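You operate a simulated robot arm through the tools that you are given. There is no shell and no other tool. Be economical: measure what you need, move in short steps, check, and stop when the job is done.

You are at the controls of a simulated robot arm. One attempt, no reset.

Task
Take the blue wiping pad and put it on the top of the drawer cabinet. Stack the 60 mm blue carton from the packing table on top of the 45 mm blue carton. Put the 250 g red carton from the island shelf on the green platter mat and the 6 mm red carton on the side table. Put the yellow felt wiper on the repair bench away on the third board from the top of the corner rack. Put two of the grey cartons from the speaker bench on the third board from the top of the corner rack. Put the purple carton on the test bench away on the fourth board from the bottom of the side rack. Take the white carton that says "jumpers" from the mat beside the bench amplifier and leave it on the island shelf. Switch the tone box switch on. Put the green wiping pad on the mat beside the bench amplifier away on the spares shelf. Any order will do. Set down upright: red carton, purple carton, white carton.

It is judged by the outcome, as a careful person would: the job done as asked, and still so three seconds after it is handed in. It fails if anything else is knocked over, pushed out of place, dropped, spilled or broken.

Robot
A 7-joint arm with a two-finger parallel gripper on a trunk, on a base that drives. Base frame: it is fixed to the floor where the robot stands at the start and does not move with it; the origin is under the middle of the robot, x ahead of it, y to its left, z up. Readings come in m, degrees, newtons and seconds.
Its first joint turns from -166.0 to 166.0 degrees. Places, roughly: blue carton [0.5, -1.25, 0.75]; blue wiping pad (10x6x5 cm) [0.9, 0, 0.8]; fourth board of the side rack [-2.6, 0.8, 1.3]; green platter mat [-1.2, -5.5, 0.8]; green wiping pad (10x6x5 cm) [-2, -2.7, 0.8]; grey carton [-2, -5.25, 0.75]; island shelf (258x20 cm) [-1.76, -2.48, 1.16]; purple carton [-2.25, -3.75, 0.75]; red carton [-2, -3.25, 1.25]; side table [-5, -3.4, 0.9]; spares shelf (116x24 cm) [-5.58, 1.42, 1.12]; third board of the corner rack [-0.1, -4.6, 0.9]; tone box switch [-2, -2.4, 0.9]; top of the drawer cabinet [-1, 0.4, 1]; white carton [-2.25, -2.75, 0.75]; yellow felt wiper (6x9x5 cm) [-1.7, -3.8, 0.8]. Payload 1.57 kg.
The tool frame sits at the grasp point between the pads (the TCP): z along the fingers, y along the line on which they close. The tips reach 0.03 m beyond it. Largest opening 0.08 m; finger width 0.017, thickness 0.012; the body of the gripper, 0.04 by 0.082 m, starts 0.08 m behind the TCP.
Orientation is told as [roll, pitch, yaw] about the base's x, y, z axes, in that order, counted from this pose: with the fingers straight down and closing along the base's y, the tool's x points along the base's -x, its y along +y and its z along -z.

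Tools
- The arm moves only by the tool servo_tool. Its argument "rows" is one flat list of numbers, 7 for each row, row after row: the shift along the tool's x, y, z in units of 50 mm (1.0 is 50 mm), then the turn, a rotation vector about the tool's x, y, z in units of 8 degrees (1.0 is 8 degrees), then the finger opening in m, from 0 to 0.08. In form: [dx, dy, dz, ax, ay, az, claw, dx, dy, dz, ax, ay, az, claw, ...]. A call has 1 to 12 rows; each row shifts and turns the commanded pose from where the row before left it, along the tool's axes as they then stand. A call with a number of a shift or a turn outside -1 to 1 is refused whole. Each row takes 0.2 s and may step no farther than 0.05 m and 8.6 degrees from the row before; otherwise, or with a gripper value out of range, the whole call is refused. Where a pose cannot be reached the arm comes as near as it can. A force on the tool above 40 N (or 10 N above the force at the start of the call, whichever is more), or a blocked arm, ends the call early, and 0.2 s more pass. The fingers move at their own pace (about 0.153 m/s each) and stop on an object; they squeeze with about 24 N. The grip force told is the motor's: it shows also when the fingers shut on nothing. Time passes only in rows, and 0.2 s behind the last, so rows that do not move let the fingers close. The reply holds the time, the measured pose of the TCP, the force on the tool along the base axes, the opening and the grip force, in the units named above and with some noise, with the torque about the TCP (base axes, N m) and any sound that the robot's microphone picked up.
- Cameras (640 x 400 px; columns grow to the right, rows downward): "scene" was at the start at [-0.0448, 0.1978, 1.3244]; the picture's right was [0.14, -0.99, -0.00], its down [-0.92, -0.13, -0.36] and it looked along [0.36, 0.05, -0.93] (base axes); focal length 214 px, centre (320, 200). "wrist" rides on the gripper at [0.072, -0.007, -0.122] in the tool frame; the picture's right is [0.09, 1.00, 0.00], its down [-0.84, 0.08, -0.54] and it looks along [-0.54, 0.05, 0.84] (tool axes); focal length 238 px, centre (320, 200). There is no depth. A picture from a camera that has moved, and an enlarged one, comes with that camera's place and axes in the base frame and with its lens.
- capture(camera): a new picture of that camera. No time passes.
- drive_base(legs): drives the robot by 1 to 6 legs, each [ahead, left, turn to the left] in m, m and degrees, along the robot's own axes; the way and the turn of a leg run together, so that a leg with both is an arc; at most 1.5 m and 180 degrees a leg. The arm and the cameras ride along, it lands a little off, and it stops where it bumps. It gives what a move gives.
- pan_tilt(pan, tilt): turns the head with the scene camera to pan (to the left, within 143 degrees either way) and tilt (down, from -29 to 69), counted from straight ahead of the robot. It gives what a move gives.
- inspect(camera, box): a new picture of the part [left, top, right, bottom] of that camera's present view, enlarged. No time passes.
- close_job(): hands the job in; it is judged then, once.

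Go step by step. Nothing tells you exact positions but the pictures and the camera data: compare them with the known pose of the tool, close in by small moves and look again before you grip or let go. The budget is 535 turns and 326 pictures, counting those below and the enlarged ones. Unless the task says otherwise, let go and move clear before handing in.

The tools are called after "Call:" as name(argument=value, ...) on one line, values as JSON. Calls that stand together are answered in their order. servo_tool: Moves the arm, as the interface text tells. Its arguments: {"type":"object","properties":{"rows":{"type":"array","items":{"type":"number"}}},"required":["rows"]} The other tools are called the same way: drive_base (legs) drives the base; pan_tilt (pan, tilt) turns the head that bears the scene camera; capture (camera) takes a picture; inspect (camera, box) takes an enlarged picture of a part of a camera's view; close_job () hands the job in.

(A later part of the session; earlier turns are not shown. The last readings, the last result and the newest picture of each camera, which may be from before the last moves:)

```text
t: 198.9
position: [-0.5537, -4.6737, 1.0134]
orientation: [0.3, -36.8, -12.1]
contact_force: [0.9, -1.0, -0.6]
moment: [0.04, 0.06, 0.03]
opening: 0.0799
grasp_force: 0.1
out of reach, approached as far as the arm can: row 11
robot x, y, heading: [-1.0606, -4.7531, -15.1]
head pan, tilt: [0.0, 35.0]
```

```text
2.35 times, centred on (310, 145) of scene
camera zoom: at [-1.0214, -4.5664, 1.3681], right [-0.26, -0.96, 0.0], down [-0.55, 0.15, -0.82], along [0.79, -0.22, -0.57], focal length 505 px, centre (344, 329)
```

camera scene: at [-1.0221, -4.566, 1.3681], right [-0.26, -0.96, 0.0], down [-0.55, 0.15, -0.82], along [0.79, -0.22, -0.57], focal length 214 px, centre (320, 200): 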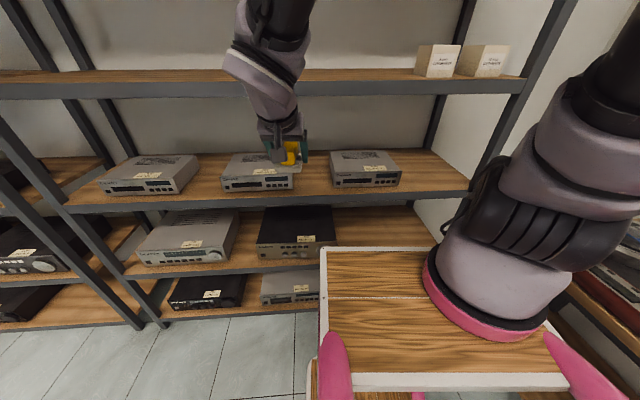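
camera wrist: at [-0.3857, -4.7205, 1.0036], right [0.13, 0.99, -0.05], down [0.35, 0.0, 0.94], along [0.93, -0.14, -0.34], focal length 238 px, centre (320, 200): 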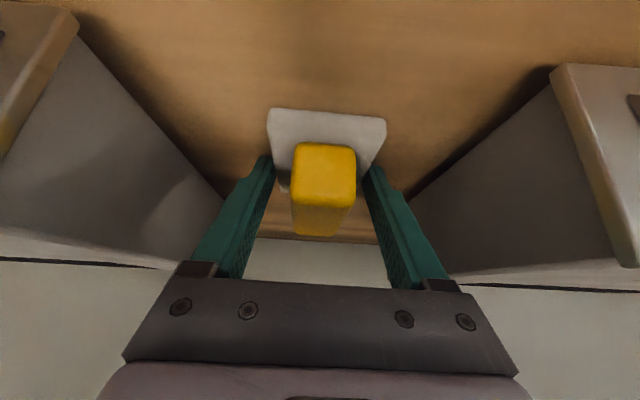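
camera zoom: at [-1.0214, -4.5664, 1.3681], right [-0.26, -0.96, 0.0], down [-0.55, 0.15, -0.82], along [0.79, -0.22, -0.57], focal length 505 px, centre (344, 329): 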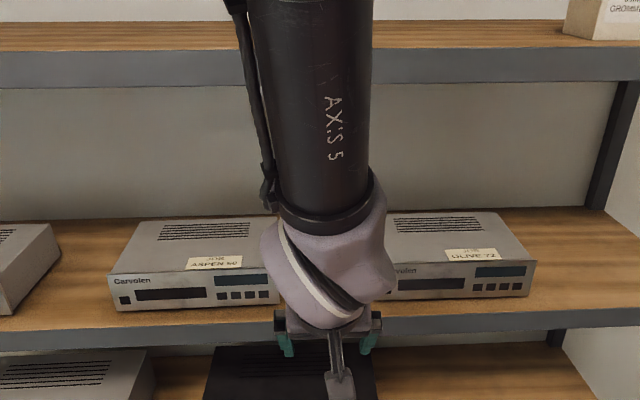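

Call:
servo_tool(rows=[-0.58, 0, -0.8, 0, 0, 0, 0.08, -0.58, 0, -0.8, 0, 0, 0, 0.08, -0.58, 0, -0.8, 0, 0, 0, 0.08, -0.58, 0, -0.8, 0, 0, 0, 0.08, 0, 0, 0, 0, 0.92, 0, 0.08, 0, 0, 0, 0, 0.92, 0, 0.08, 0, 0, 0, 0, 0.92, 0, 0.08, 0, 0, 0, 0, 0.92, 0, 0.08, 0, 0, 0, 0, 0.92, 0, 0.08])

Call:
capture(camera="scene")

Call:
pan_tilt(pan=-85, tilt=35)

Call:
capture(camera="scene")

```text
t: 200.9
position: [-0.5622, -4.6724, 1.2102]
orientation: [0.4, 0.0, -11.5]
contact_force: [-0.5, 0.4, 0.0]
moment: [-0.04, -0.05, 0.04]
opening: 0.0804
grasp_force: 0.0
robot x, y, heading: [-1.0613, -4.7546, -15.3]
head pan, tilt: [0.0, 35.0]
```

```text
218 pictures are left
camera scene: at [-1.0227, -4.5658, 1.3681], right [-0.26, -0.96, 0.0], down [-0.55, 0.15, -0.82], along [0.79, -0.22, -0.57], focal length 214 px, centre (320, 200)
```

scene: 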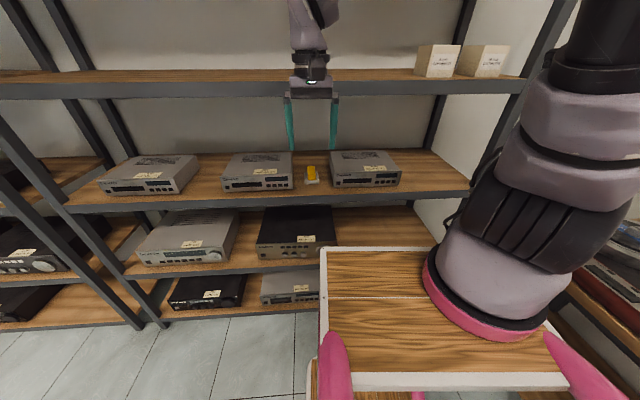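

```text
t: 202.5
position: [-0.5611, -4.6736, 1.2104]
orientation: [0.4, -0.1, -11.6]
contact_force: [-0.1, 0.4, -0.7]
moment: [0.01, -0.01, 0.01]
opening: 0.0799
grasp_force: 0.0
robot x, y, heading: [-1.0633, -4.7559, -15.1]
head pan, tilt: [-85.0, 35.0]
```

```text
217 pictures are left
camera scene: at [-1.1228, -4.6294, 1.3681], right [-0.98, 0.18, 0.0], down [0.1, 0.56, -0.82], along [-0.15, -0.81, -0.57], focal length 214 px, centre (320, 200)
```

scene: 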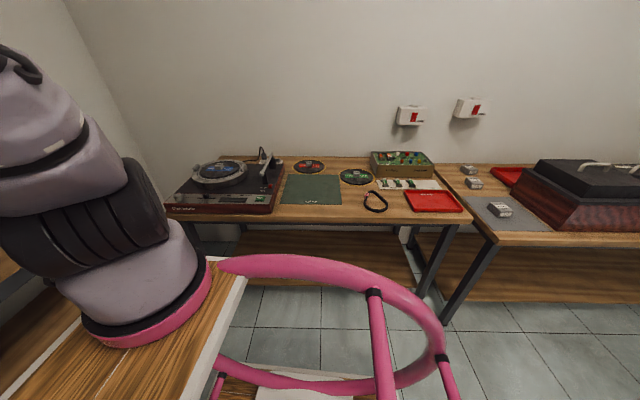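

The yellow wiper is set on the third board. Next I turn to the benches on the back wall for the grey cartons.

Call:
drive_base(legs=[[0.05, 0.08, 0], [0, 0, -86]])

Call:
drive_base(legs=[[0, -0.75, 0]])

Call:
pan_tilt(pan=-10, tilt=40)

Call:
capture(camera="scene")

```text
t: 207.3
position: [-0.8889, -5.1817, 1.2105]
orientation: [0.5, -0.1, -98.9]
contact_force: [-0.3, -0.1, -0.1]
moment: [0.0, -0.03, 0.01]
opening: 0.0799
grasp_force: 0.0
robot x, y, heading: [-0.9891, -4.6878, -102.2]
head pan, tilt: [-85.0, 35.0]
```

```text
t: 211.3
position: [-1.6085, -5.0187, 1.2099]
orientation: [0.4, -0.1, -100.3]
contact_force: [0.7, -0.1, 0.4]
moment: [-0.01, 0.0, -0.02]
opening: 0.0804
grasp_force: 0.0
robot x, y, heading: [-1.6997, -4.525, -104.2]
head pan, tilt: [-85.0, 35.0]
```

```text
t: 212.8
position: [-1.6088, -5.0193, 1.2097]
orientation: [0.4, -0.2, -100.4]
contact_force: [-0.2, 0.6, 0.5]
moment: [0.0, 0.0, 0.0]
opening: 0.0799
grasp_force: 0.2
robot x, y, heading: [-1.701, -4.5202, -103.9]
head pan, tilt: [-10.0, 40.0]
```

```text
216 pictures are left
camera scene: at [-1.5255, -4.5483, 1.3605], right [-0.91, 0.41, 0.0], down [0.26, 0.59, -0.77], along [-0.31, -0.7, -0.64], focal length 214 px, centre (320, 200)
```

scene: 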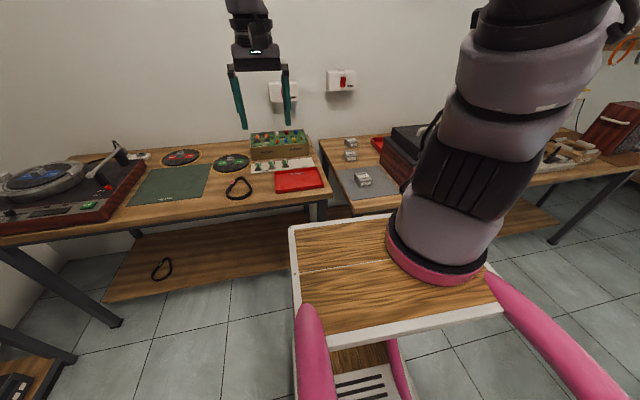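

Call:
inspect(camera="scene", box=[320, 125, 410, 200])

Call:
inspect(camera="scene", box=[120, 140, 330, 220])

```text
5.33 times, centred on (365, 162) of scene
camera zoom: at [-1.5255, -4.5483, 1.3605], right [-0.91, 0.41, 0.0], down [0.26, 0.59, -0.77], along [-0.31, -0.7, -0.64], focal length 1144 px, centre (80, 400)
```

zoom: 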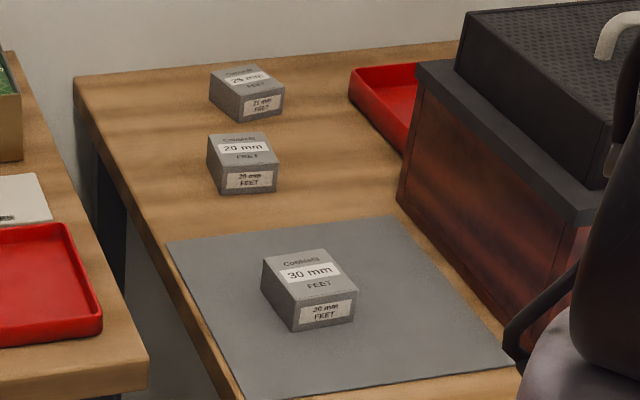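

```text
3.05 times, centred on (225, 180) of scene
camera zoom: at [-1.5255, -4.5483, 1.3605], right [-0.91, 0.41, 0.0], down [0.26, 0.59, -0.77], along [-0.31, -0.7, -0.64], focal length 654 px, centre (610, 261)
```

zoom: 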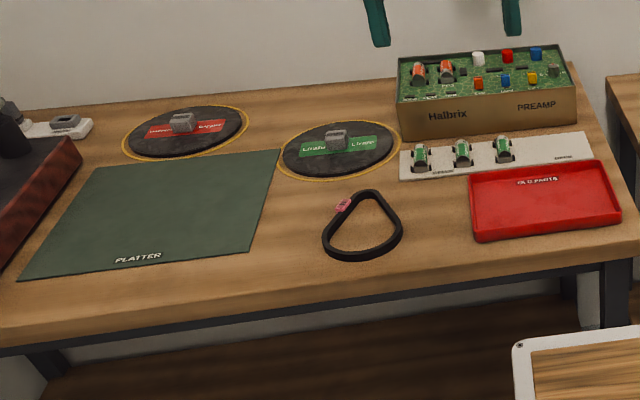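

Three grey "feet" cartons (20/25/30 mm) are on the speaker bench. I'll take the 30 mm and 20 mm ones; move closer.

Call:
drive_base(legs=[[0.09, -0.25, 3]])

Call:
pan_tilt(pan=5, tilt=40)

Call:
capture(camera="scene")

Call:
capture(camera="wrist")

```text
t: 214.6
position: [-1.84, -5.0523, 1.2099]
orientation: [0.5, -0.1, -97.6]
contact_force: [0.8, 0.2, -0.4]
moment: [-0.02, 0.01, 0.01]
opening: 0.0801
grasp_force: 0.1
robot x, y, heading: [-1.9573, -4.5612, -101.2]
head pan, tilt: [-10.0, 40.0]
```

```text
t: 215.4
position: [-1.8403, -5.0503, 1.2094]
orientation: [0.4, -0.1, -97.4]
contact_force: [0.5, 0.4, 0.2]
moment: [-0.01, 0.02, 0.01]
opening: 0.08
grasp_force: 0.2
robot x, y, heading: [-1.9564, -4.5624, -100.9]
head pan, tilt: [5.0, 40.0]
```

```text
213 pictures are left
camera scene: at [-1.7588, -4.5821, 1.3605], right [-0.99, 0.11, 0.0], down [0.07, 0.64, -0.77], along [-0.08, -0.76, -0.64], focal length 214 px, centre (320, 200)
```

scene: 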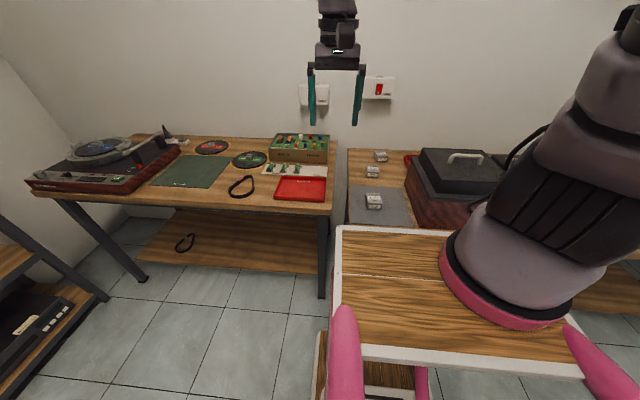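

```text
212 pictures are left
camera wrist: at [-1.8382, -4.9793, 1.332], right [1.0, -0.04, 0.01], down [-0.04, -0.84, 0.54], along [-0.02, -0.54, -0.84], focal length 238 px, centre (320, 200)
```

wrist: 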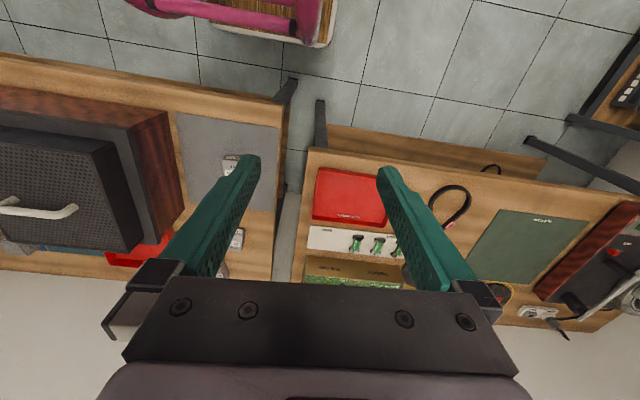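

Call:
servo_tool(rows=[-0.3, -0.7, 0, 0, 0, 0.32, 0.08, -0.3, -0.7, 0, 0, 0, 0, 0.08, -0.3, -0.7, 0, 0, 0, 0, 0.08, -0.3, -0.7, 0, 0, 0, 0, 0.08, -0.3, -0.7, 0, 0, 0, 0, 0.08, 0, 0, 0, 0, -0.9, 0, 0.08, 0, 0, 0, 0, -0.9, 0, 0.08, 0, 0, 0, 0, -0.9, 0, 0.08, 0, 0, 0, 0, -0.9, 0, 0.08, 0, 0, 0, 0, -0.9, 0, 0.08, 0, 0, 0, 0, 0, 0, 0.08])

Call:
capture(camera="wrist")

```text
t: 217.8
position: [-2.0209, -5.1047, 1.2172]
orientation: [0.3, -36.0, -100.5]
contact_force: [0.0, 0.2, -0.4]
moment: [0.02, -0.03, 0.0]
opening: 0.0799
grasp_force: 0.0
out of reach, approached as far as the arm can: row 10
robot x, y, heading: [-1.9542, -4.5601, -101.0]
head pan, tilt: [5.0, 40.0]
```

```text
211 pictures are left
camera wrist: at [-2.0057, -4.9765, 1.2742], right [0.99, -0.1, -0.05], down [0.01, -0.37, 0.93], along [-0.11, -0.93, -0.36], focal length 238 px, centre (320, 200)
```

wrist: 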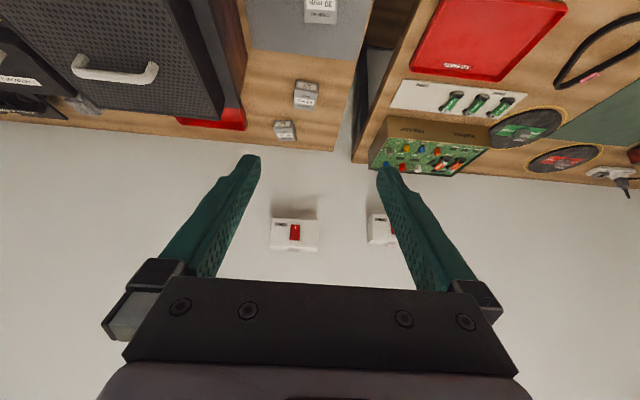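

Call:
servo_tool(rows=[0.45, 0.037, 0.81, 0, 0, 0, 0.08, 0.45, 0.037, 0.81, 0, 0, 0, 0.08, 0.45, 0.037, 0.81, 0, 0, 0, 0.08, 0.45, 0.037, 0.81, 0, 0, 0, 0.08, 0.45, 0.037, 0.81, 0, 0, 0, 0.08, 0.45, 0.037, 0.81, 0, 0, 0, 0.08, 0, 0, 0, 0, 0, 0, 0.08])

Call:
capture(camera="wrist")

```text
t: 219.4
position: [-2.0003, -5.1892, 0.9666]
orientation: [0.5, -36.1, -100.4]
contact_force: [-0.2, 0.8, 0.1]
moment: [-0.03, -0.02, 0.0]
opening: 0.08
grasp_force: 0.0
out of reach, approached as far as the arm can: row 1, 2, 3, 4
robot x, y, heading: [-1.9535, -4.5616, -101.0]
head pan, tilt: [5.0, 40.0]
```

```text
210 pictures are left
camera wrist: at [-1.9844, -5.0604, 1.0235], right [0.99, -0.1, -0.05], down [0.01, -0.36, 0.93], along [-0.11, -0.93, -0.36], focal length 238 px, centre (320, 200)
```

wrist: 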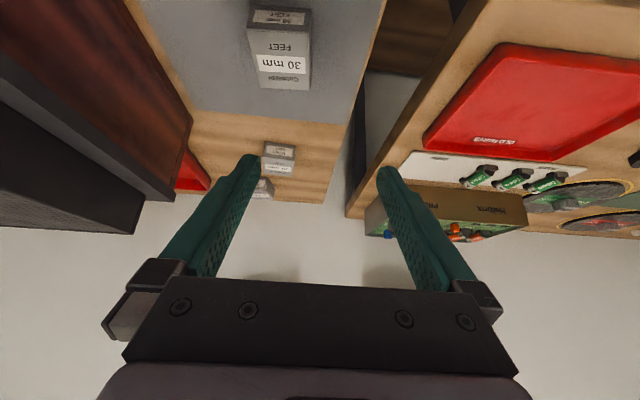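

Call:
servo_tool(rows=[0.3, -0.32, 0.4, 0, 0, 0, 0.08, 0.3, -0.31, 0.4, 0, 0, 0, 0.08, 0, 0, 0, 0, 0, 0, 0.08])

Call:
capture(camera="wrist")

```text
t: 220.2
position: [-2.0297, -5.1822, 0.9169]
orientation: [0.4, -36.1, -100.4]
contact_force: [0.2, 0.0, -0.1]
moment: [0.02, 0.0, -0.01]
opening: 0.0802
grasp_force: 0.2
robot x, y, heading: [-1.9569, -4.5591, -101.5]
head pan, tilt: [5.0, 40.0]
```

```text
209 pictures are left
camera wrist: at [-2.0133, -5.0532, 0.9726], right [0.99, -0.1, -0.05], down [0.01, -0.36, 0.93], along [-0.11, -0.93, -0.36], focal length 238 px, centre (320, 200)
```

wrist: 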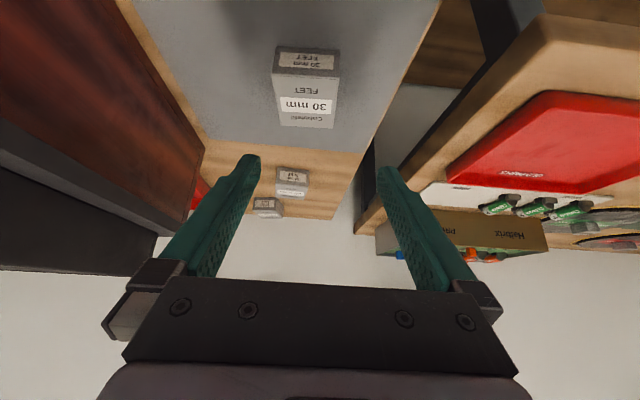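

Call:
servo_tool(rows=[0.3, -0.12, 0.5, 0, 0, 0, 0.08, 0.31, -0.11, 0.5, 0, 0, 0, 0.08, 0, 0, 0.4, 0, 0, 0, 0.08, 0, 0, 0, 0, 0, 0, 0.08])

Call:
capture(camera="wrist")

```text
t: 221.2
position: [-2.0428, -5.1945, 0.8422]
orientation: [0.5, -36.1, -100.4]
contact_force: [0.4, 0.2, -0.4]
moment: [-0.05, -0.02, -0.01]
opening: 0.0799
grasp_force: 0.0
robot x, y, heading: [-1.956, -4.5613, -101.3]
head pan, tilt: [5.0, 40.0]
```

```text
208 pictures are left
camera wrist: at [-2.0265, -5.0668, 0.8983], right [0.99, -0.1, -0.05], down [0.01, -0.36, 0.93], along [-0.11, -0.93, -0.36], focal length 238 px, centre (320, 200)
```

wrist: 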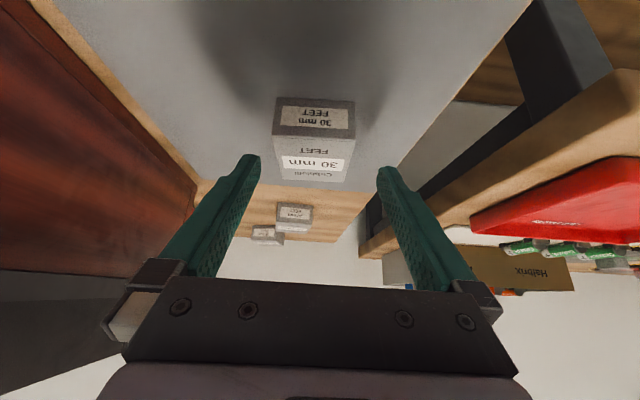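

Call:
servo_tool(rows=[0.0, -0.03, 0.22, 0, 0, 0, 0.08, 0, 0, 0, 0, 0, 0, 0.08])

Call:
servo_tool(rows=[0, 0, 0, 0, 0, 0, 0.0, 0, 0, 0, 0, 0, 0, 0, 0, 0, 0, 0, 0, 0, 0])

Call:
capture(camera="wrist")

```text
t: 221.8
position: [-2.0444, -5.2022, 0.8339]
orientation: [0.5, -36.1, -100.4]
contact_force: [0.7, 0.2, -0.6]
moment: [0.01, -0.04, 0.0]
opening: 0.0801
grasp_force: 0.1
robot x, y, heading: [-1.9602, -4.5599, -101.1]
head pan, tilt: [5.0, 40.0]
```

```text
t: 222.6
position: [-2.0448, -5.2008, 0.8331]
orientation: [0.6, -36.1, -100.4]
contact_force: [-1.0, -0.1, 0.7]
moment: [-0.02, 0.03, -0.03]
opening: 0.0002
grasp_force: 21.9
robot x, y, heading: [-1.9565, -4.558, -101.3]
head pan, tilt: [5.0, 40.0]
```

```text
207 pictures are left
camera wrist: at [-2.029, -5.0729, 0.8905], right [0.99, -0.1, -0.05], down [0.01, -0.36, 0.93], along [-0.11, -0.93, -0.36], focal length 238 px, centre (320, 200)
```

wrist: 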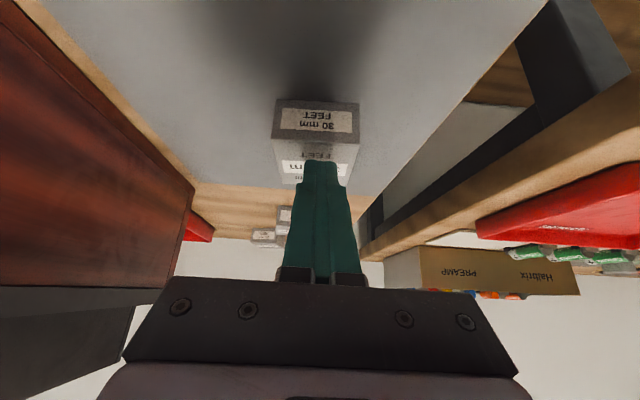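

The fingers shut above the carton: the bench is lower (~0.75). Reopen and go deeper after re-triangulating.

Call:
servo_tool(rows=[0, 0, -0.2, 0, 0, 0, 0.08, 0, 0, 0, 0, 0, 0, 0.08, -0.2, -0.06, 0.5, 0, 0, 0, 0.08, -0.05, 0, 0.5, 0, 0, 0, 0.08, 0, 0, 0, 0, 0, 0, 0.08])

Call:
capture(camera="wrist")

```text
t: 223.8
position: [-2.0512, -5.2359, 0.8093]
orientation: [0.5, -36.1, -100.5]
contact_force: [-1.0, -0.6, 0.2]
moment: [-0.01, -0.01, 0.0]
opening: 0.0802
grasp_force: 0.0
robot x, y, heading: [-1.9547, -4.5588, -101.1]
head pan, tilt: [5.0, 40.0]
```

```text
206 pictures are left
camera wrist: at [-2.0355, -5.1071, 0.8658], right [0.99, -0.1, -0.05], down [0.01, -0.36, 0.93], along [-0.11, -0.93, -0.36], focal length 238 px, centre (320, 200)
```

wrist: 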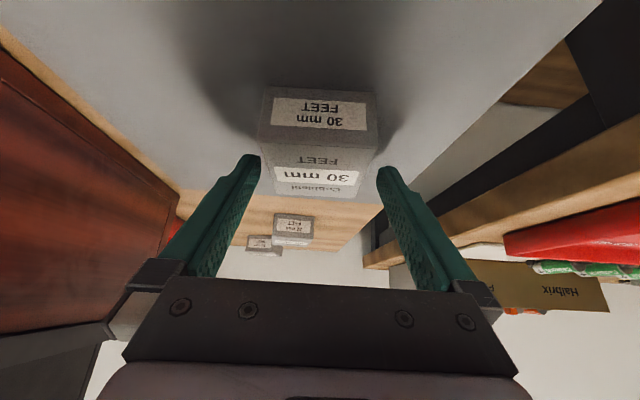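

Call:
servo_tool(rows=[0, -0.03, 0.3, 0, 0, 0, 0.08, 0, 0, 0.28, 0, 0, 0, 0.08, 0, 0, 0, 0, 0, 0, 0.08])

Call:
capture(camera="wrist")

```text
t: 224.4
position: [-2.0575, -5.2486, 0.7923]
orientation: [0.1, -36.4, -100.3]
contact_force: [7.1, 13.1, 20.1]
moment: [0.36, 0.65, -0.54]
opening: 0.0763
grasp_force: 0.1
robot x, y, heading: [-1.9544, -4.5604, -100.9]
head pan, tilt: [5.0, 40.0]
stopped in row 2: the force on the tool passed its limit at 69 N (the readings are from after the stop); the commanded pose is now the measured one
```

```text
205 pictures are left
camera wrist: at [-2.0414, -5.1185, 0.8481], right [0.99, -0.1, -0.05], down [0.01, -0.36, 0.93], along [-0.12, -0.93, -0.36], focal length 238 px, centre (320, 200)
```

wrist: 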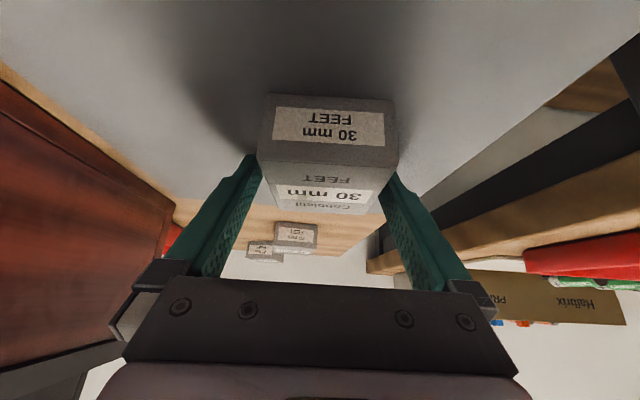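

The right finger rubbed the carton edge. Back off slightly, shift +4 mm, and retry.

Call:
servo_tool(rows=[0, 0, -0.3, 0, 0, 0, 0.08, 0, 0, -0.3, 0, 0, 0, 0.08, 0, 0.08, 0, 0, 0, 0, 0.08, 0, 0, 0, 0, 0, 0, 0.08])

Call:
capture(camera="wrist")

```text
t: 225.4
position: [-2.0502, -5.2327, 0.8159]
orientation: [0.3, -36.3, -100.4]
contact_force: [-0.3, -0.1, -0.3]
moment: [0.02, -0.02, -0.01]
opening: 0.08
grasp_force: 0.1
robot x, y, heading: [-1.957, -4.5581, -101.1]
head pan, tilt: [5.0, 40.0]
```

```text
204 pictures are left
camera wrist: at [-2.0344, -5.1022, 0.8715], right [0.99, -0.1, -0.05], down [0.01, -0.36, 0.93], along [-0.12, -0.93, -0.36], focal length 238 px, centre (320, 200)
```

wrist: 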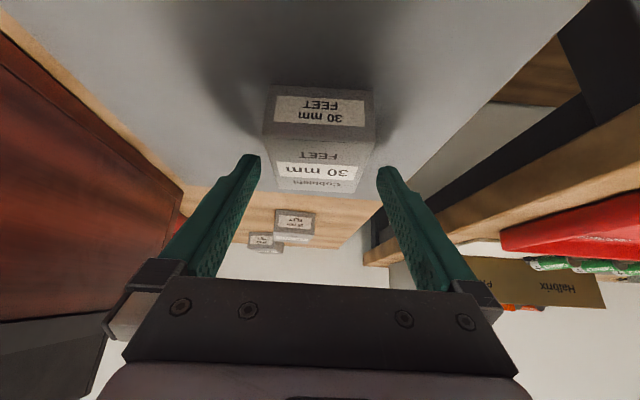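

Call:
servo_tool(rows=[0, 0, 0.3, 0, 0, 0, 0.08, 0, 0, 0.16, 0, 0, 0, 0.08, 0, 0, 0, 0, 0, 0, 0.08])

Call:
servo_tool(rows=[0, 0, 0, 0, 0, 0, 0.0, 0, 0, 0, 0, 0, 0, 0, 0, 0, 0, 0, 0, 0, 0])

Call:
capture(camera="wrist")

```text
t: 226.2
position: [-2.0528, -5.2434, 0.7973]
orientation: [0.2, -36.3, -100.4]
contact_force: [0.2, 0.9, -0.2]
moment: [-0.01, -0.03, -0.02]
opening: 0.0798
grasp_force: 0.1
robot x, y, heading: [-1.9564, -4.5591, -101.0]
head pan, tilt: [5.0, 40.0]
```

```text
t: 227.0
position: [-2.0525, -5.243, 0.7965]
orientation: [0.2, -36.4, -100.3]
contact_force: [-2.0, 0.6, 1.3]
moment: [-0.01, 0.01, -0.01]
opening: 0.059
grasp_force: 24.3
robot x, y, heading: [-1.9578, -4.5583, -101.1]
head pan, tilt: [5.0, 40.0]
```

```text
203 pictures are left
camera wrist: at [-2.0361, -5.1142, 0.853], right [0.99, -0.1, -0.05], down [0.01, -0.36, 0.93], along [-0.12, -0.93, -0.36], focal length 238 px, centre (320, 200)
```

wrist: 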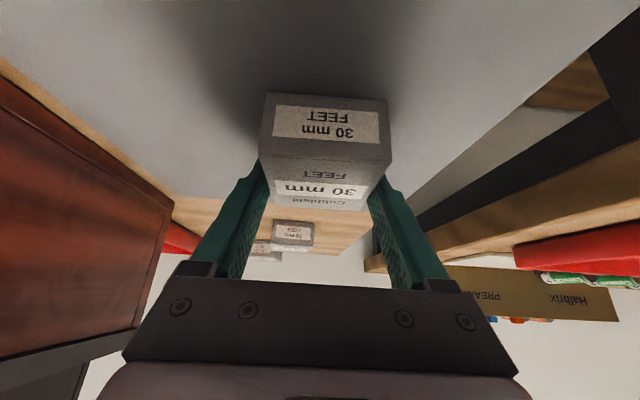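

Gripped. Lift gently.

Call:
servo_tool(rows=[-0.03, 0, -0.04, 0, 0, 0, 0, -0.06, 0, -0.08, 0, 0, 0, 0, -0.1, 0, -0.15, 0, 0, 0, 0, -0.2, 0, -0.27, 0, 0, 0, 0, -0.3, 0, -0.4, 0, 0, 0, 0, -0.35, 0, -0.48, 0, 0, 0, 0, -0.35, 0, -0.48, 0, 0, 0, 0, -0.35, 0, -0.48, 0, 0, 0, 0, -0.35, 0, -0.48, 0, 0, 0, 0, -0.35, 0, -0.48, 0, 0, 0, 0, -0.35, 0, -0.48, 0, 0, 0, 0, -0.2, 0, -0.27, 0, 0, 0, 0])

Call:
capture(camera="wrist")

```text
t: 229.6
position: [-2.0538, -5.247, 1.0463]
orientation: [0.0, -36.2, -100.2]
contact_force: [0.1, -0.4, -0.8]
moment: [0.0, 0.05, 0.01]
opening: 0.0597
grasp_force: 23.8
robot x, y, heading: [-1.9567, -4.5557, -101.1]
head pan, tilt: [5.0, 40.0]
```

```text
202 pictures are left
camera wrist: at [-2.0377, -5.1175, 1.1026], right [0.99, -0.1, -0.05], down [0.01, -0.36, 0.93], along [-0.12, -0.93, -0.36], focal length 238 px, centre (320, 200)
```

wrist: 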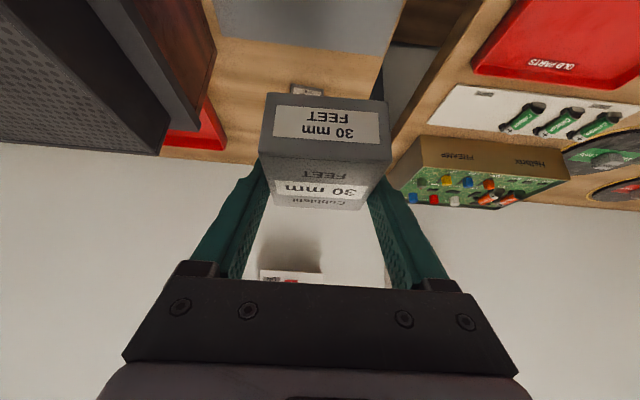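

Call:
servo_tool(rows=[0.05, 0, -0.4, 0, 0, 0, 0, 0.1, 0, -0.67, 0, 0, 0, 0, 0.1, 0, -0.67, 0, 0, 0, 0, 0.1, 0, -0.67, 0, 0, 0, 0, 0.1, 0, -0.5, 0, 0, 0, 0, 0.1, 0, -0.3, 0, 0, 0, 0])

Call:
drive_base(legs=[[0, 0.86, 0], [0, 0, 89]])

Call:
pan_tilt(pan=0, tilt=35)

Call:
capture(camera="scene")

Call:
capture(camera="wrist")

```text
t: 231.0
position: [-2.0277, -5.1433, 1.1712]
orientation: [0.1, -36.0, -100.3]
contact_force: [-1.1, -0.9, -1.4]
moment: [-0.02, 0.01, 0.0]
opening: 0.0596
grasp_force: 24.2
out of reach, approached as far as the arm can: row 4, 5, 6
robot x, y, heading: [-1.9524, -4.5599, -101.0]
head pan, tilt: [5.0, 40.0]
```

```text
t: 239.3
position: [-0.5293, -4.8004, 1.1714]
orientation: [0.1, -36.1, -10.6]
contact_force: [-0.3, -0.1, -1.3]
moment: [0.02, 0.0, -0.02]
opening: 0.0594
grasp_force: 23.9
robot x, y, heading: [-1.116, -4.726, -11.6]
head pan, tilt: [5.0, 40.0]
```

```text
t: 240.0
position: [-0.5297, -4.801, 1.1712]
orientation: [0.1, -36.1, -10.8]
contact_force: [0.6, -0.5, -1.2]
moment: [-0.01, -0.03, -0.01]
opening: 0.0597
grasp_force: 24.5
robot x, y, heading: [-1.112, -4.7239, -11.6]
head pan, tilt: [0.0, 35.0]
```

```text
201 pictures are left
camera scene: at [-1.0878, -4.5356, 1.368], right [-0.2, -0.98, 0.0], down [-0.56, 0.11, -0.82], along [0.8, -0.16, -0.57], focal length 214 px, centre (320, 200)
```

scene: 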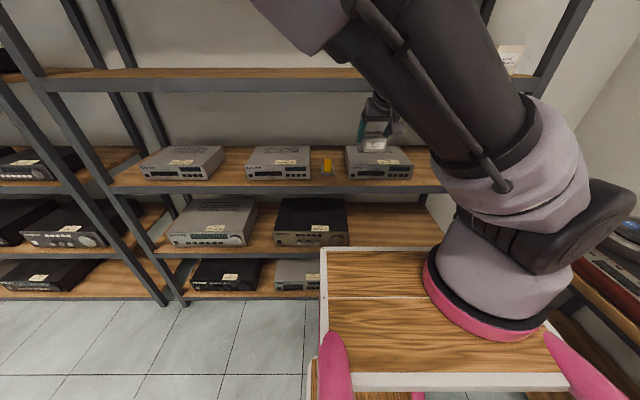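

```text
200 pictures are left
camera wrist: at [-0.6585, -4.7842, 1.2278], right [0.11, 0.99, -0.05], down [0.36, 0.01, 0.93], along [0.92, -0.12, -0.36], focal length 238 px, centre (320, 200)
```

wrist: 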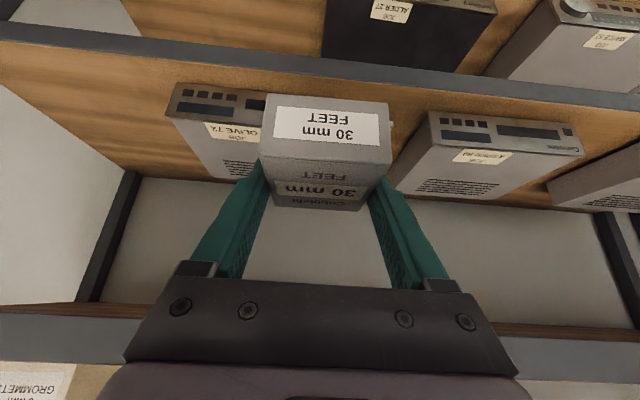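

I'll place this one on the free right end of the third board, beside the third device. Move to pre-entry.

Call:
servo_tool(rows=[0.1, -0.4, 0.15, 0, 0, 0, 0, 0.25, -0.745, 0.34, 0, 0, 0, 0, 0.25, -0.745, 0.34, 0, 0, 0, 0, 0.25, -0.745, 0.34, 0, 0, 0, 0, 0.25, -0.745, 0.34, 0, 0, 0, 0, 0.25, -0.745, 0.34, 0, 0, 0, 0, 0.25, -0.745, 0.34, 0, 0, 0, 0, 0.25, -0.745, 0.34, 0, 0, 0, 0, 0.25, -0.745, 0.34, 0, 0, 0, 0, 0.1, -0.35, 0.15, 0, 0, 0, 0, 0, 0, 0, 0, 0, 0, 0])

Call:
capture(camera="wrist")

Call:
capture(camera="scene")

```text
t: 242.4
position: [-0.5271, -5.1297, 1.014]
orientation: [0.1, -36.1, -10.7]
contact_force: [0.3, 0.2, -0.6]
moment: [0.0, -0.02, 0.01]
opening: 0.0595
grasp_force: 24.0
out of reach, approached as far as the arm can: row 1, 2, 3, 4, 5
robot x, y, heading: [-1.1115, -4.7216, -11.4]
head pan, tilt: [0.0, 35.0]
```

```text
199 pictures are left
camera wrist: at [-0.6562, -5.1114, 1.071], right [0.11, 0.99, -0.05], down [0.36, 0.01, 0.93], along [0.92, -0.12, -0.36], focal length 238 px, centre (320, 200)
```

wrist: 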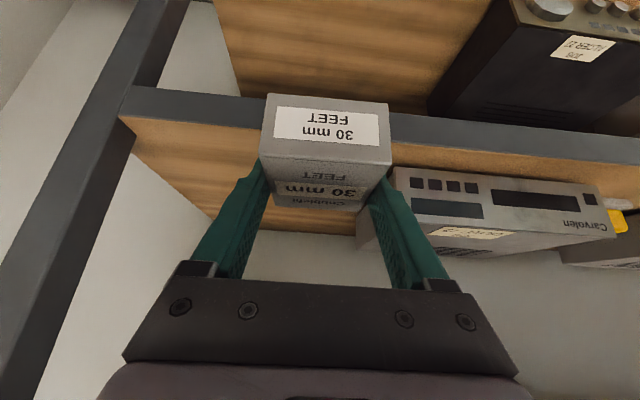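

```text
198 pictures are left
camera scene: at [-1.0878, -4.5357, 1.3681], right [-0.2, -0.98, 0.0], down [-0.56, 0.11, -0.82], along [0.8, -0.16, -0.57], focal length 214 px, centre (320, 200)
```

scene: 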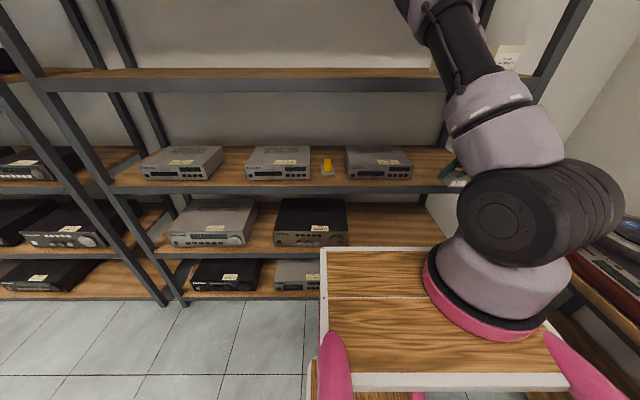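

Call:
servo_tool(rows=[-0.2, -0.06, 0.25, 0, 0, 0, 0, -0.5, -0.07, 0.5, 0, 0, 0, 0, -0.5, -0.06, 0.5, 0, 0, 0, 0, -0.5, -0.06, 0.5, 0, 0, 0, 0, 0, 0, 0, 0, 0, 0, 0])

Call:
capture(camera="wrist")

Call:
capture(camera="scene")

```text
t: 243.6
position: [-0.4113, -5.1621, 0.9945]
orientation: [0.1, -36.1, -10.8]
contact_force: [0.8, 0.4, -1.5]
moment: [0.03, -0.02, -0.03]
opening: 0.0596
grasp_force: 24.1
robot x, y, heading: [-1.11, -4.7253, -11.4]
head pan, tilt: [0.0, 35.0]
```

```text
197 pictures are left
camera wrist: at [-0.5398, -5.1452, 1.0516], right [0.11, 0.99, -0.05], down [0.37, 0.01, 0.93], along [0.92, -0.12, -0.36], focal length 238 px, centre (320, 200)
```

wrist: 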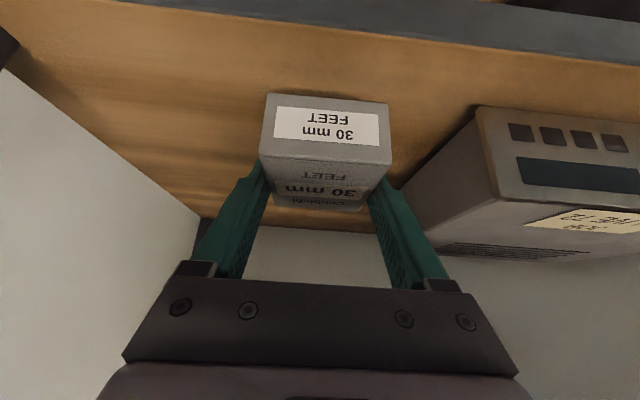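

```text
196 pictures are left
camera scene: at [-1.0879, -4.5357, 1.3681], right [-0.2, -0.98, 0.0], down [-0.56, 0.11, -0.82], along [0.8, -0.16, -0.57], focal length 214 px, centre (320, 200)
```

scene: 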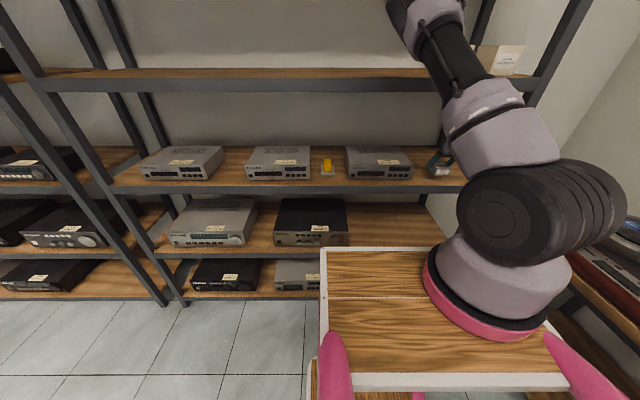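

Call:
servo_tool(rows=[-0.5, 0, 0.36, 0, 0, 0, 0, 0.2, 0, 0.28, 0, 0, 0, 0, 0.14, 0, 0.2, 0, 0, 0, 0, 0, 0, 0, 0, 0, 0, 0])

Call:
servo_tool(rows=[0.06, 0, 0.08, 0, 0, 0, 0, 0.06, 0, 0.08, 0, 0, 0, 0, 0, 0, 0, 0, 0, 0, 0])

Call:
capture(camera="wrist")

```text
t: 244.6
position: [-0.3823, -5.1685, 0.9641]
orientation: [0.1, -36.1, -10.7]
contact_force: [0.1, 0.8, -1.0]
moment: [0.02, 0.01, 0.03]
opening: 0.0593
grasp_force: 24.1
robot x, y, heading: [-1.1114, -4.7265, -11.7]
head pan, tilt: [0.0, 35.0]
```

```text
t: 245.4
position: [-0.3806, -5.1681, 0.9552]
orientation: [0.1, -36.1, -10.7]
contact_force: [0.7, -0.2, -0.6]
moment: [0.01, 0.0, -0.01]
opening: 0.0593
grasp_force: 24.1
robot x, y, heading: [-1.1095, -4.7208, -11.2]
head pan, tilt: [0.0, 35.0]
```

```text
195 pictures are left
camera wrist: at [-0.5104, -5.1522, 1.0114], right [0.11, 0.99, -0.05], down [0.36, 0.01, 0.93], along [0.92, -0.12, -0.36], focal length 238 px, centre (320, 200)
```

wrist: 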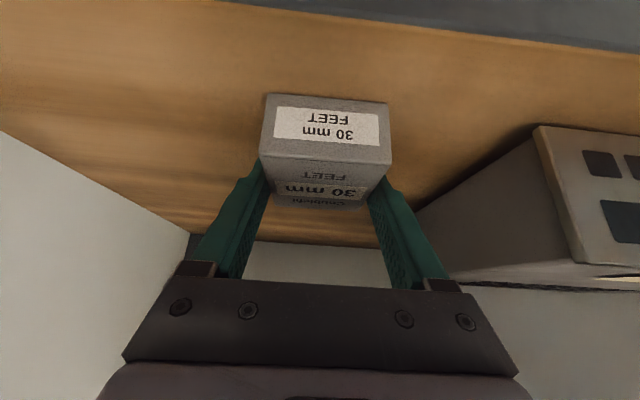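

Call:
servo_tool(rows=[0.03, 0, 0.04, 0, 0, 0, 0, 0, 0, 0, 0, 0, 0, 0])

Call:
servo_tool(rows=[0.03, 0, 0.04, 0, 0, 0, 0, 0, 0, 0, 0, 0, 0, 0])

Call:
servo_tool(rows=[0.03, 0, 0.04, 0, 0, 0, 0, 0, 0, 0, 0, 0, 0, 0])

Call:
servo_tool(rows=[0.03, 0, 0.04, 0, 0, 0, 0, 0, 0, 0, 0, 0, 0, 0])

```text
t: 246.0
position: [-0.381, -5.1707, 0.954]
orientation: [0.1, -36.2, -10.7]
contact_force: [-1.4, 0.3, 9.9]
moment: [0.25, -0.28, 0.07]
opening: 0.0595
grasp_force: 23.6
robot x, y, heading: [-1.116, -4.7187, -11.6]
head pan, tilt: [0.0, 35.0]
```

```text
t: 246.6
position: [-0.3798, -5.1696, 0.9517]
orientation: [0.1, -36.3, -10.7]
contact_force: [2.7, 0.4, 19.1]
moment: [-0.04, -0.11, -0.01]
opening: 0.0594
grasp_force: 24.4
robot x, y, heading: [-1.1118, -4.7225, -11.6]
head pan, tilt: [0.0, 35.0]
```

```text
t: 247.2
position: [-0.3814, -5.169, 0.9494]
orientation: [0.1, -36.2, -10.8]
contact_force: [3.1, -0.2, 25.0]
moment: [-0.31, -0.05, 0.1]
opening: 0.0595
grasp_force: 24.1
robot x, y, heading: [-1.1111, -4.7248, -11.6]
head pan, tilt: [0.0, 35.0]
```

```text
t: 247.6
position: [-0.379, -5.1703, 0.9496]
orientation: [0.1, -36.5, -10.7]
contact_force: [1.8, -1.5, 10.3]
moment: [-0.01, 0.36, 0.05]
opening: 0.0594
grasp_force: 23.9
robot x, y, heading: [-1.1158, -4.7251, -11.4]
head pan, tilt: [0.0, 35.0]
stopped in row 1: the force on the tool passed its limit at 45 N (the readings are from after the stop); the commanded pose is now the measured one
```

Firm contact. Release and withdraw.

Call:
servo_tool(rows=[0, 0, 0, 0, 0, 0, 0.075, 0, 0, 0, 0, 0, 0, 0.08, 0, 0, 0, 0, 0, 0, 0.08, 0, 0, -0.4, 0, 0, 0, 0.08, 0, 0, -0.8, 0, 0, 0, 0.08, 0.4, 0, -0.8, 0, 0, 0, 0.08, 0.59, 0, -0.43, 0, 0, 0, 0.08, 0.8, 0, -0.5, 0, 0, 0, 0.08])

Call:
capture(camera="wrist")

```text
t: 249.4
position: [-0.5358, -5.1401, 1.0132]
orientation: [0.1, -36.4, -10.7]
contact_force: [0.5, 0.3, -0.7]
moment: [-0.01, 0.0, -0.05]
opening: 0.0798
grasp_force: 0.0
robot x, y, heading: [-1.1149, -4.7244, -11.6]
head pan, tilt: [0.0, 35.0]
```

```text
194 pictures are left
camera wrist: at [-0.6649, -5.1231, 1.0691], right [0.11, 0.99, -0.05], down [0.36, 0.01, 0.93], along [0.93, -0.12, -0.36], focal length 238 px, centre (320, 200)
```

wrist: 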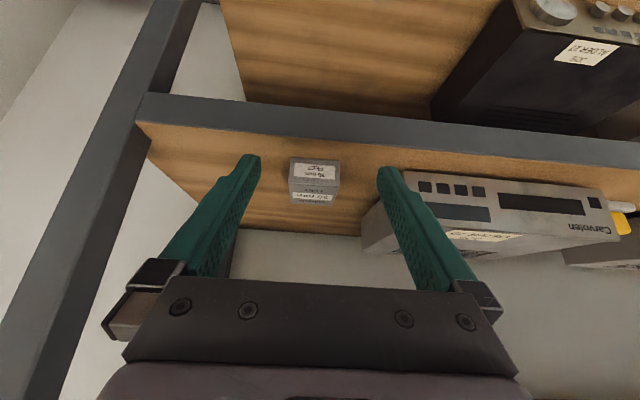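

Call:
servo_tool(rows=[-0.2, 0.66, -0.27, 0, 0, 0, 0.08, -0.2, 0.66, -0.27, 0, 0, 0, 0.08, -0.2, 0.66, -0.27, 0, 0, 0, 0.08, -0.2, 0.66, -0.27, 0, 0, 0, 0.08, -0.2, 0.66, -0.27, 0, 0, 0, 0.08, -0.2, 0.66, -0.27, 0, 0, 0, 0.08, -0.2, 0.66, -0.27, 0, 0, 0, 0.08, -0.2, 0.66, -0.27, 0, 0, 0, 0.08, -0.2, 0.66, -0.27, 0, 0, 0, 0.08, -0.2, 0.66, -0.27, 0, 0, 0, 0.08])

Call:
drive_base(legs=[[0.03, 0.03, 0], [0, 0, -89], [0, -0.85, 0]])

Call:
pan_tilt(pan=5, tilt=40)

Call:
capture(camera="scene")

Call:
capture(camera="wrist")

```text
t: 251.6
position: [-0.4651, -4.8229, 1.1851]
orientation: [0.0, -36.3, -10.7]
contact_force: [0.5, -0.3, -0.3]
moment: [0.05, 0.0, 0.01]
opening: 0.0799
grasp_force: 0.1
out of reach, approached as far as the arm can: row 4
robot x, y, heading: [-1.1149, -4.7268, -11.5]
head pan, tilt: [0.0, 35.0]
```

```text
t: 260.4
position: [-2.0144, -5.171, 1.1854]
orientation: [0.2, -36.3, -102.0]
contact_force: [-0.7, 0.4, 0.6]
moment: [-0.02, -0.01, -0.03]
opening: 0.0801
grasp_force: 0.0
robot x, y, heading: [-1.9043, -4.525, -102.9]
head pan, tilt: [0.0, 35.0]
```

```text
t: 261.1
position: [-2.0148, -5.1688, 1.1857]
orientation: [0.1, -36.3, -102.1]
contact_force: [0.7, -0.6, -0.3]
moment: [0.03, 0.0, 0.02]
opening: 0.0799
grasp_force: 0.1
robot x, y, heading: [-1.9054, -4.5253, -102.9]
head pan, tilt: [5.0, 40.0]
```

```text
193 pictures are left
camera scene: at [-1.7064, -4.5503, 1.3606], right [-0.99, 0.14, 0.0], down [0.09, 0.64, -0.77], along [-0.1, -0.76, -0.64], focal length 214 px, centre (320, 200)
```

scene: 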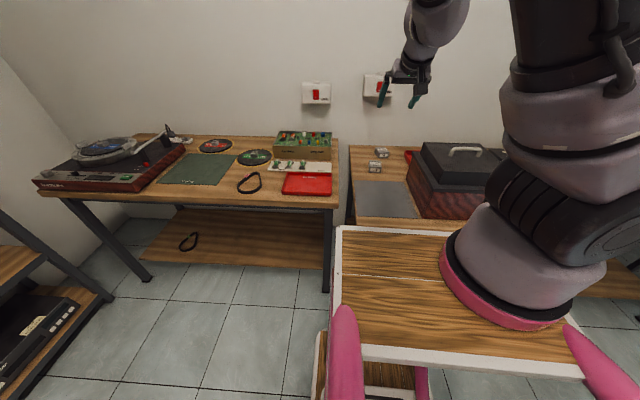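

```text
192 pictures are left
camera wrist: at [-1.9945, -5.0398, 1.2418], right [0.99, -0.13, -0.05], down [0.0, -0.36, 0.93], along [-0.14, -0.92, -0.36], focal length 238 px, centre (320, 200)
```

wrist: 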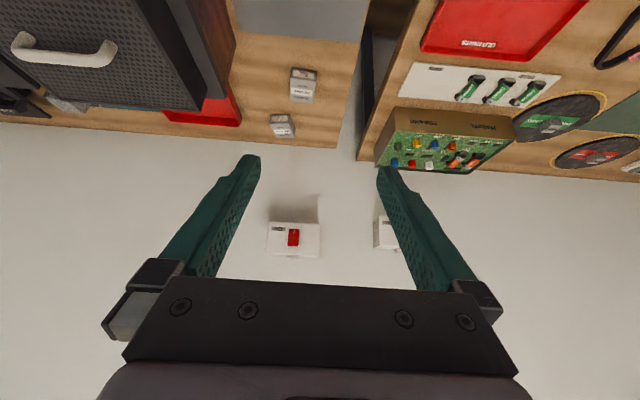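

Call:
drive_base(legs=[[0.08, 0, 0]])

Call:
servo_tool(rows=[0.11, -0.095, 0.93, 0, 0, 0, 0.08, 0.11, -0.095, 0.93, 0, 0, 0, 0.08, 0.11, -0.095, 0.93, 0, 0, 0, 0.08, 0.11, -0.095, 0.93, 0, 0, 0, 0.08, 0.11, -0.095, 0.93, 0, 0, 0, 0.08, 0.11, -0.095, 0.93, 0, 0, 0, 0.08, 0, 0, 0, 0, 0, 0, 0.08])

Call:
capture(camera="wrist")

```text
t: 262.1
position: [-2.0328, -5.2477, 1.186]
orientation: [0.1, -36.3, -102.1]
contact_force: [0.5, 0.0, 0.5]
moment: [0.02, 0.01, 0.01]
opening: 0.0802
grasp_force: 0.1
robot x, y, heading: [-1.9223, -4.5971, -102.8]
head pan, tilt: [5.0, 40.0]
```

```text
t: 263.7
position: [-2.0903, -5.3735, 0.9414]
orientation: [0.0, -36.3, -102.2]
contact_force: [0.4, 0.3, -0.8]
moment: [0.02, 0.02, 0.04]
opening: 0.0802
grasp_force: 0.0
robot x, y, heading: [-1.9198, -4.6027, -102.9]
head pan, tilt: [5.0, 40.0]
```

```text
191 pictures are left
camera wrist: at [-2.0704, -5.2452, 0.9972], right [0.99, -0.13, -0.05], down [0.0, -0.36, 0.93], along [-0.14, -0.92, -0.36], focal length 238 px, centre (320, 200)
```

wrist: 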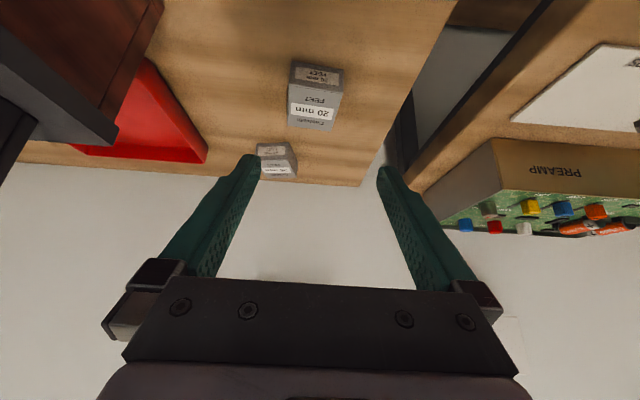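

Call:
inspect(camera="wrist", box=[240, 40, 400, 190])

```text
2.67 times, centred on (320, 115) of wrist
camera zoom: at [-2.0704, -5.2452, 0.9972], right [0.99, -0.13, -0.05], down [0.0, -0.36, 0.93], along [-0.14, -0.92, -0.36], focal length 636 px, centre (320, 427)
```

zoom: 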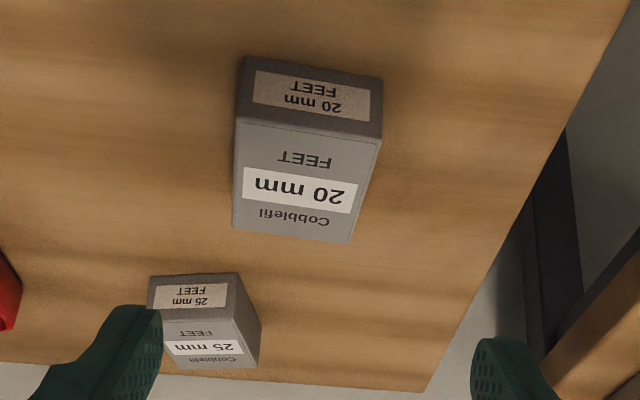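

Call:
servo_tool(rows=[0, 0, 0, 0.206, 0, 0.283, 0.08, 0.05, -0.04, 0.8, 0, 0, 0, 0.08, 0.05, -0.03, 0.8, 0, 0, 0, 0.08, 0, 0, 0.8, 0, 0, 0, 0.08, 0, 0, 0, 0, 0, 0, 0.08])

Call:
capture(camera="wrist")

```text
t: 264.9
position: [-2.1111, -5.4388, 0.8406]
orientation: [0.2, -36.4, -104.9]
contact_force: [0.1, 0.1, 0.9]
moment: [-0.01, -0.02, -0.02]
opening: 0.08
grasp_force: 0.0
robot x, y, heading: [-1.9208, -4.6041, -102.8]
head pan, tilt: [5.0, 40.0]
```

```text
189 pictures are left
camera wrist: at [-2.0844, -5.3125, 0.8967], right [0.98, -0.18, -0.05], down [-0.02, -0.36, 0.93], along [-0.19, -0.91, -0.36], focal length 238 px, centre (320, 200)
```

wrist: 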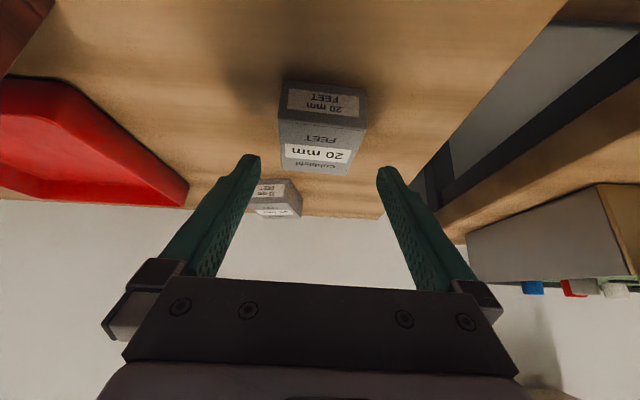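

Call:
servo_tool(rows=[0, 0, 0.5, 0, 0, 0, 0.08, 0, 0, 0.52, 0, 0, 0, 0.08, 0, 0, 0, 0, 0, 0, 0.08])

Call:
servo_tool(rows=[0, 0, 0, 0, 0, 0, 0.0, 0, 0, 0, 0, 0, 0, 0, 0, 0, 0, 0, 0, 0, 0])

Call:
capture(camera="wrist")

```text
t: 265.7
position: [-2.1155, -5.47, 0.8008]
orientation: [0.2, -36.3, -104.9]
contact_force: [-0.1, 0.0, 0.4]
moment: [0.0, 0.0, -0.02]
opening: 0.0798
grasp_force: 0.0
robot x, y, heading: [-1.9159, -4.6003, -102.4]
head pan, tilt: [5.0, 40.0]
```

```text
t: 266.5
position: [-2.1161, -5.4707, 0.8018]
orientation: [0.2, -36.2, -105.0]
contact_force: [0.4, -0.7, 0.4]
moment: [-0.03, 0.08, 0.0]
opening: 0.0595
grasp_force: 23.6
robot x, y, heading: [-1.9194, -4.6019, -102.8]
head pan, tilt: [5.0, 40.0]
```

```text
188 pictures are left
camera wrist: at [-2.0895, -5.3428, 0.8571], right [0.98, -0.18, -0.05], down [-0.02, -0.36, 0.93], along [-0.19, -0.91, -0.36], focal length 238 px, centre (320, 200)
```

wrist: 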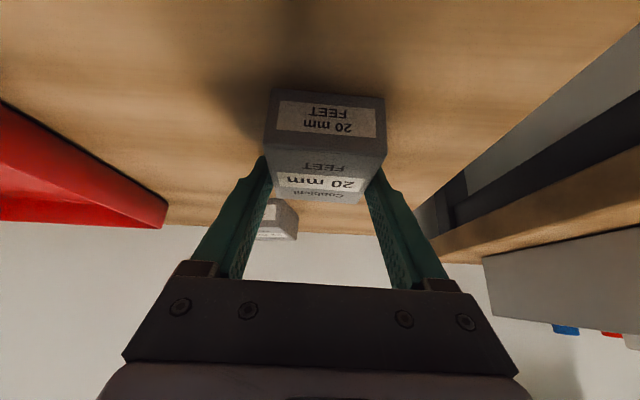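

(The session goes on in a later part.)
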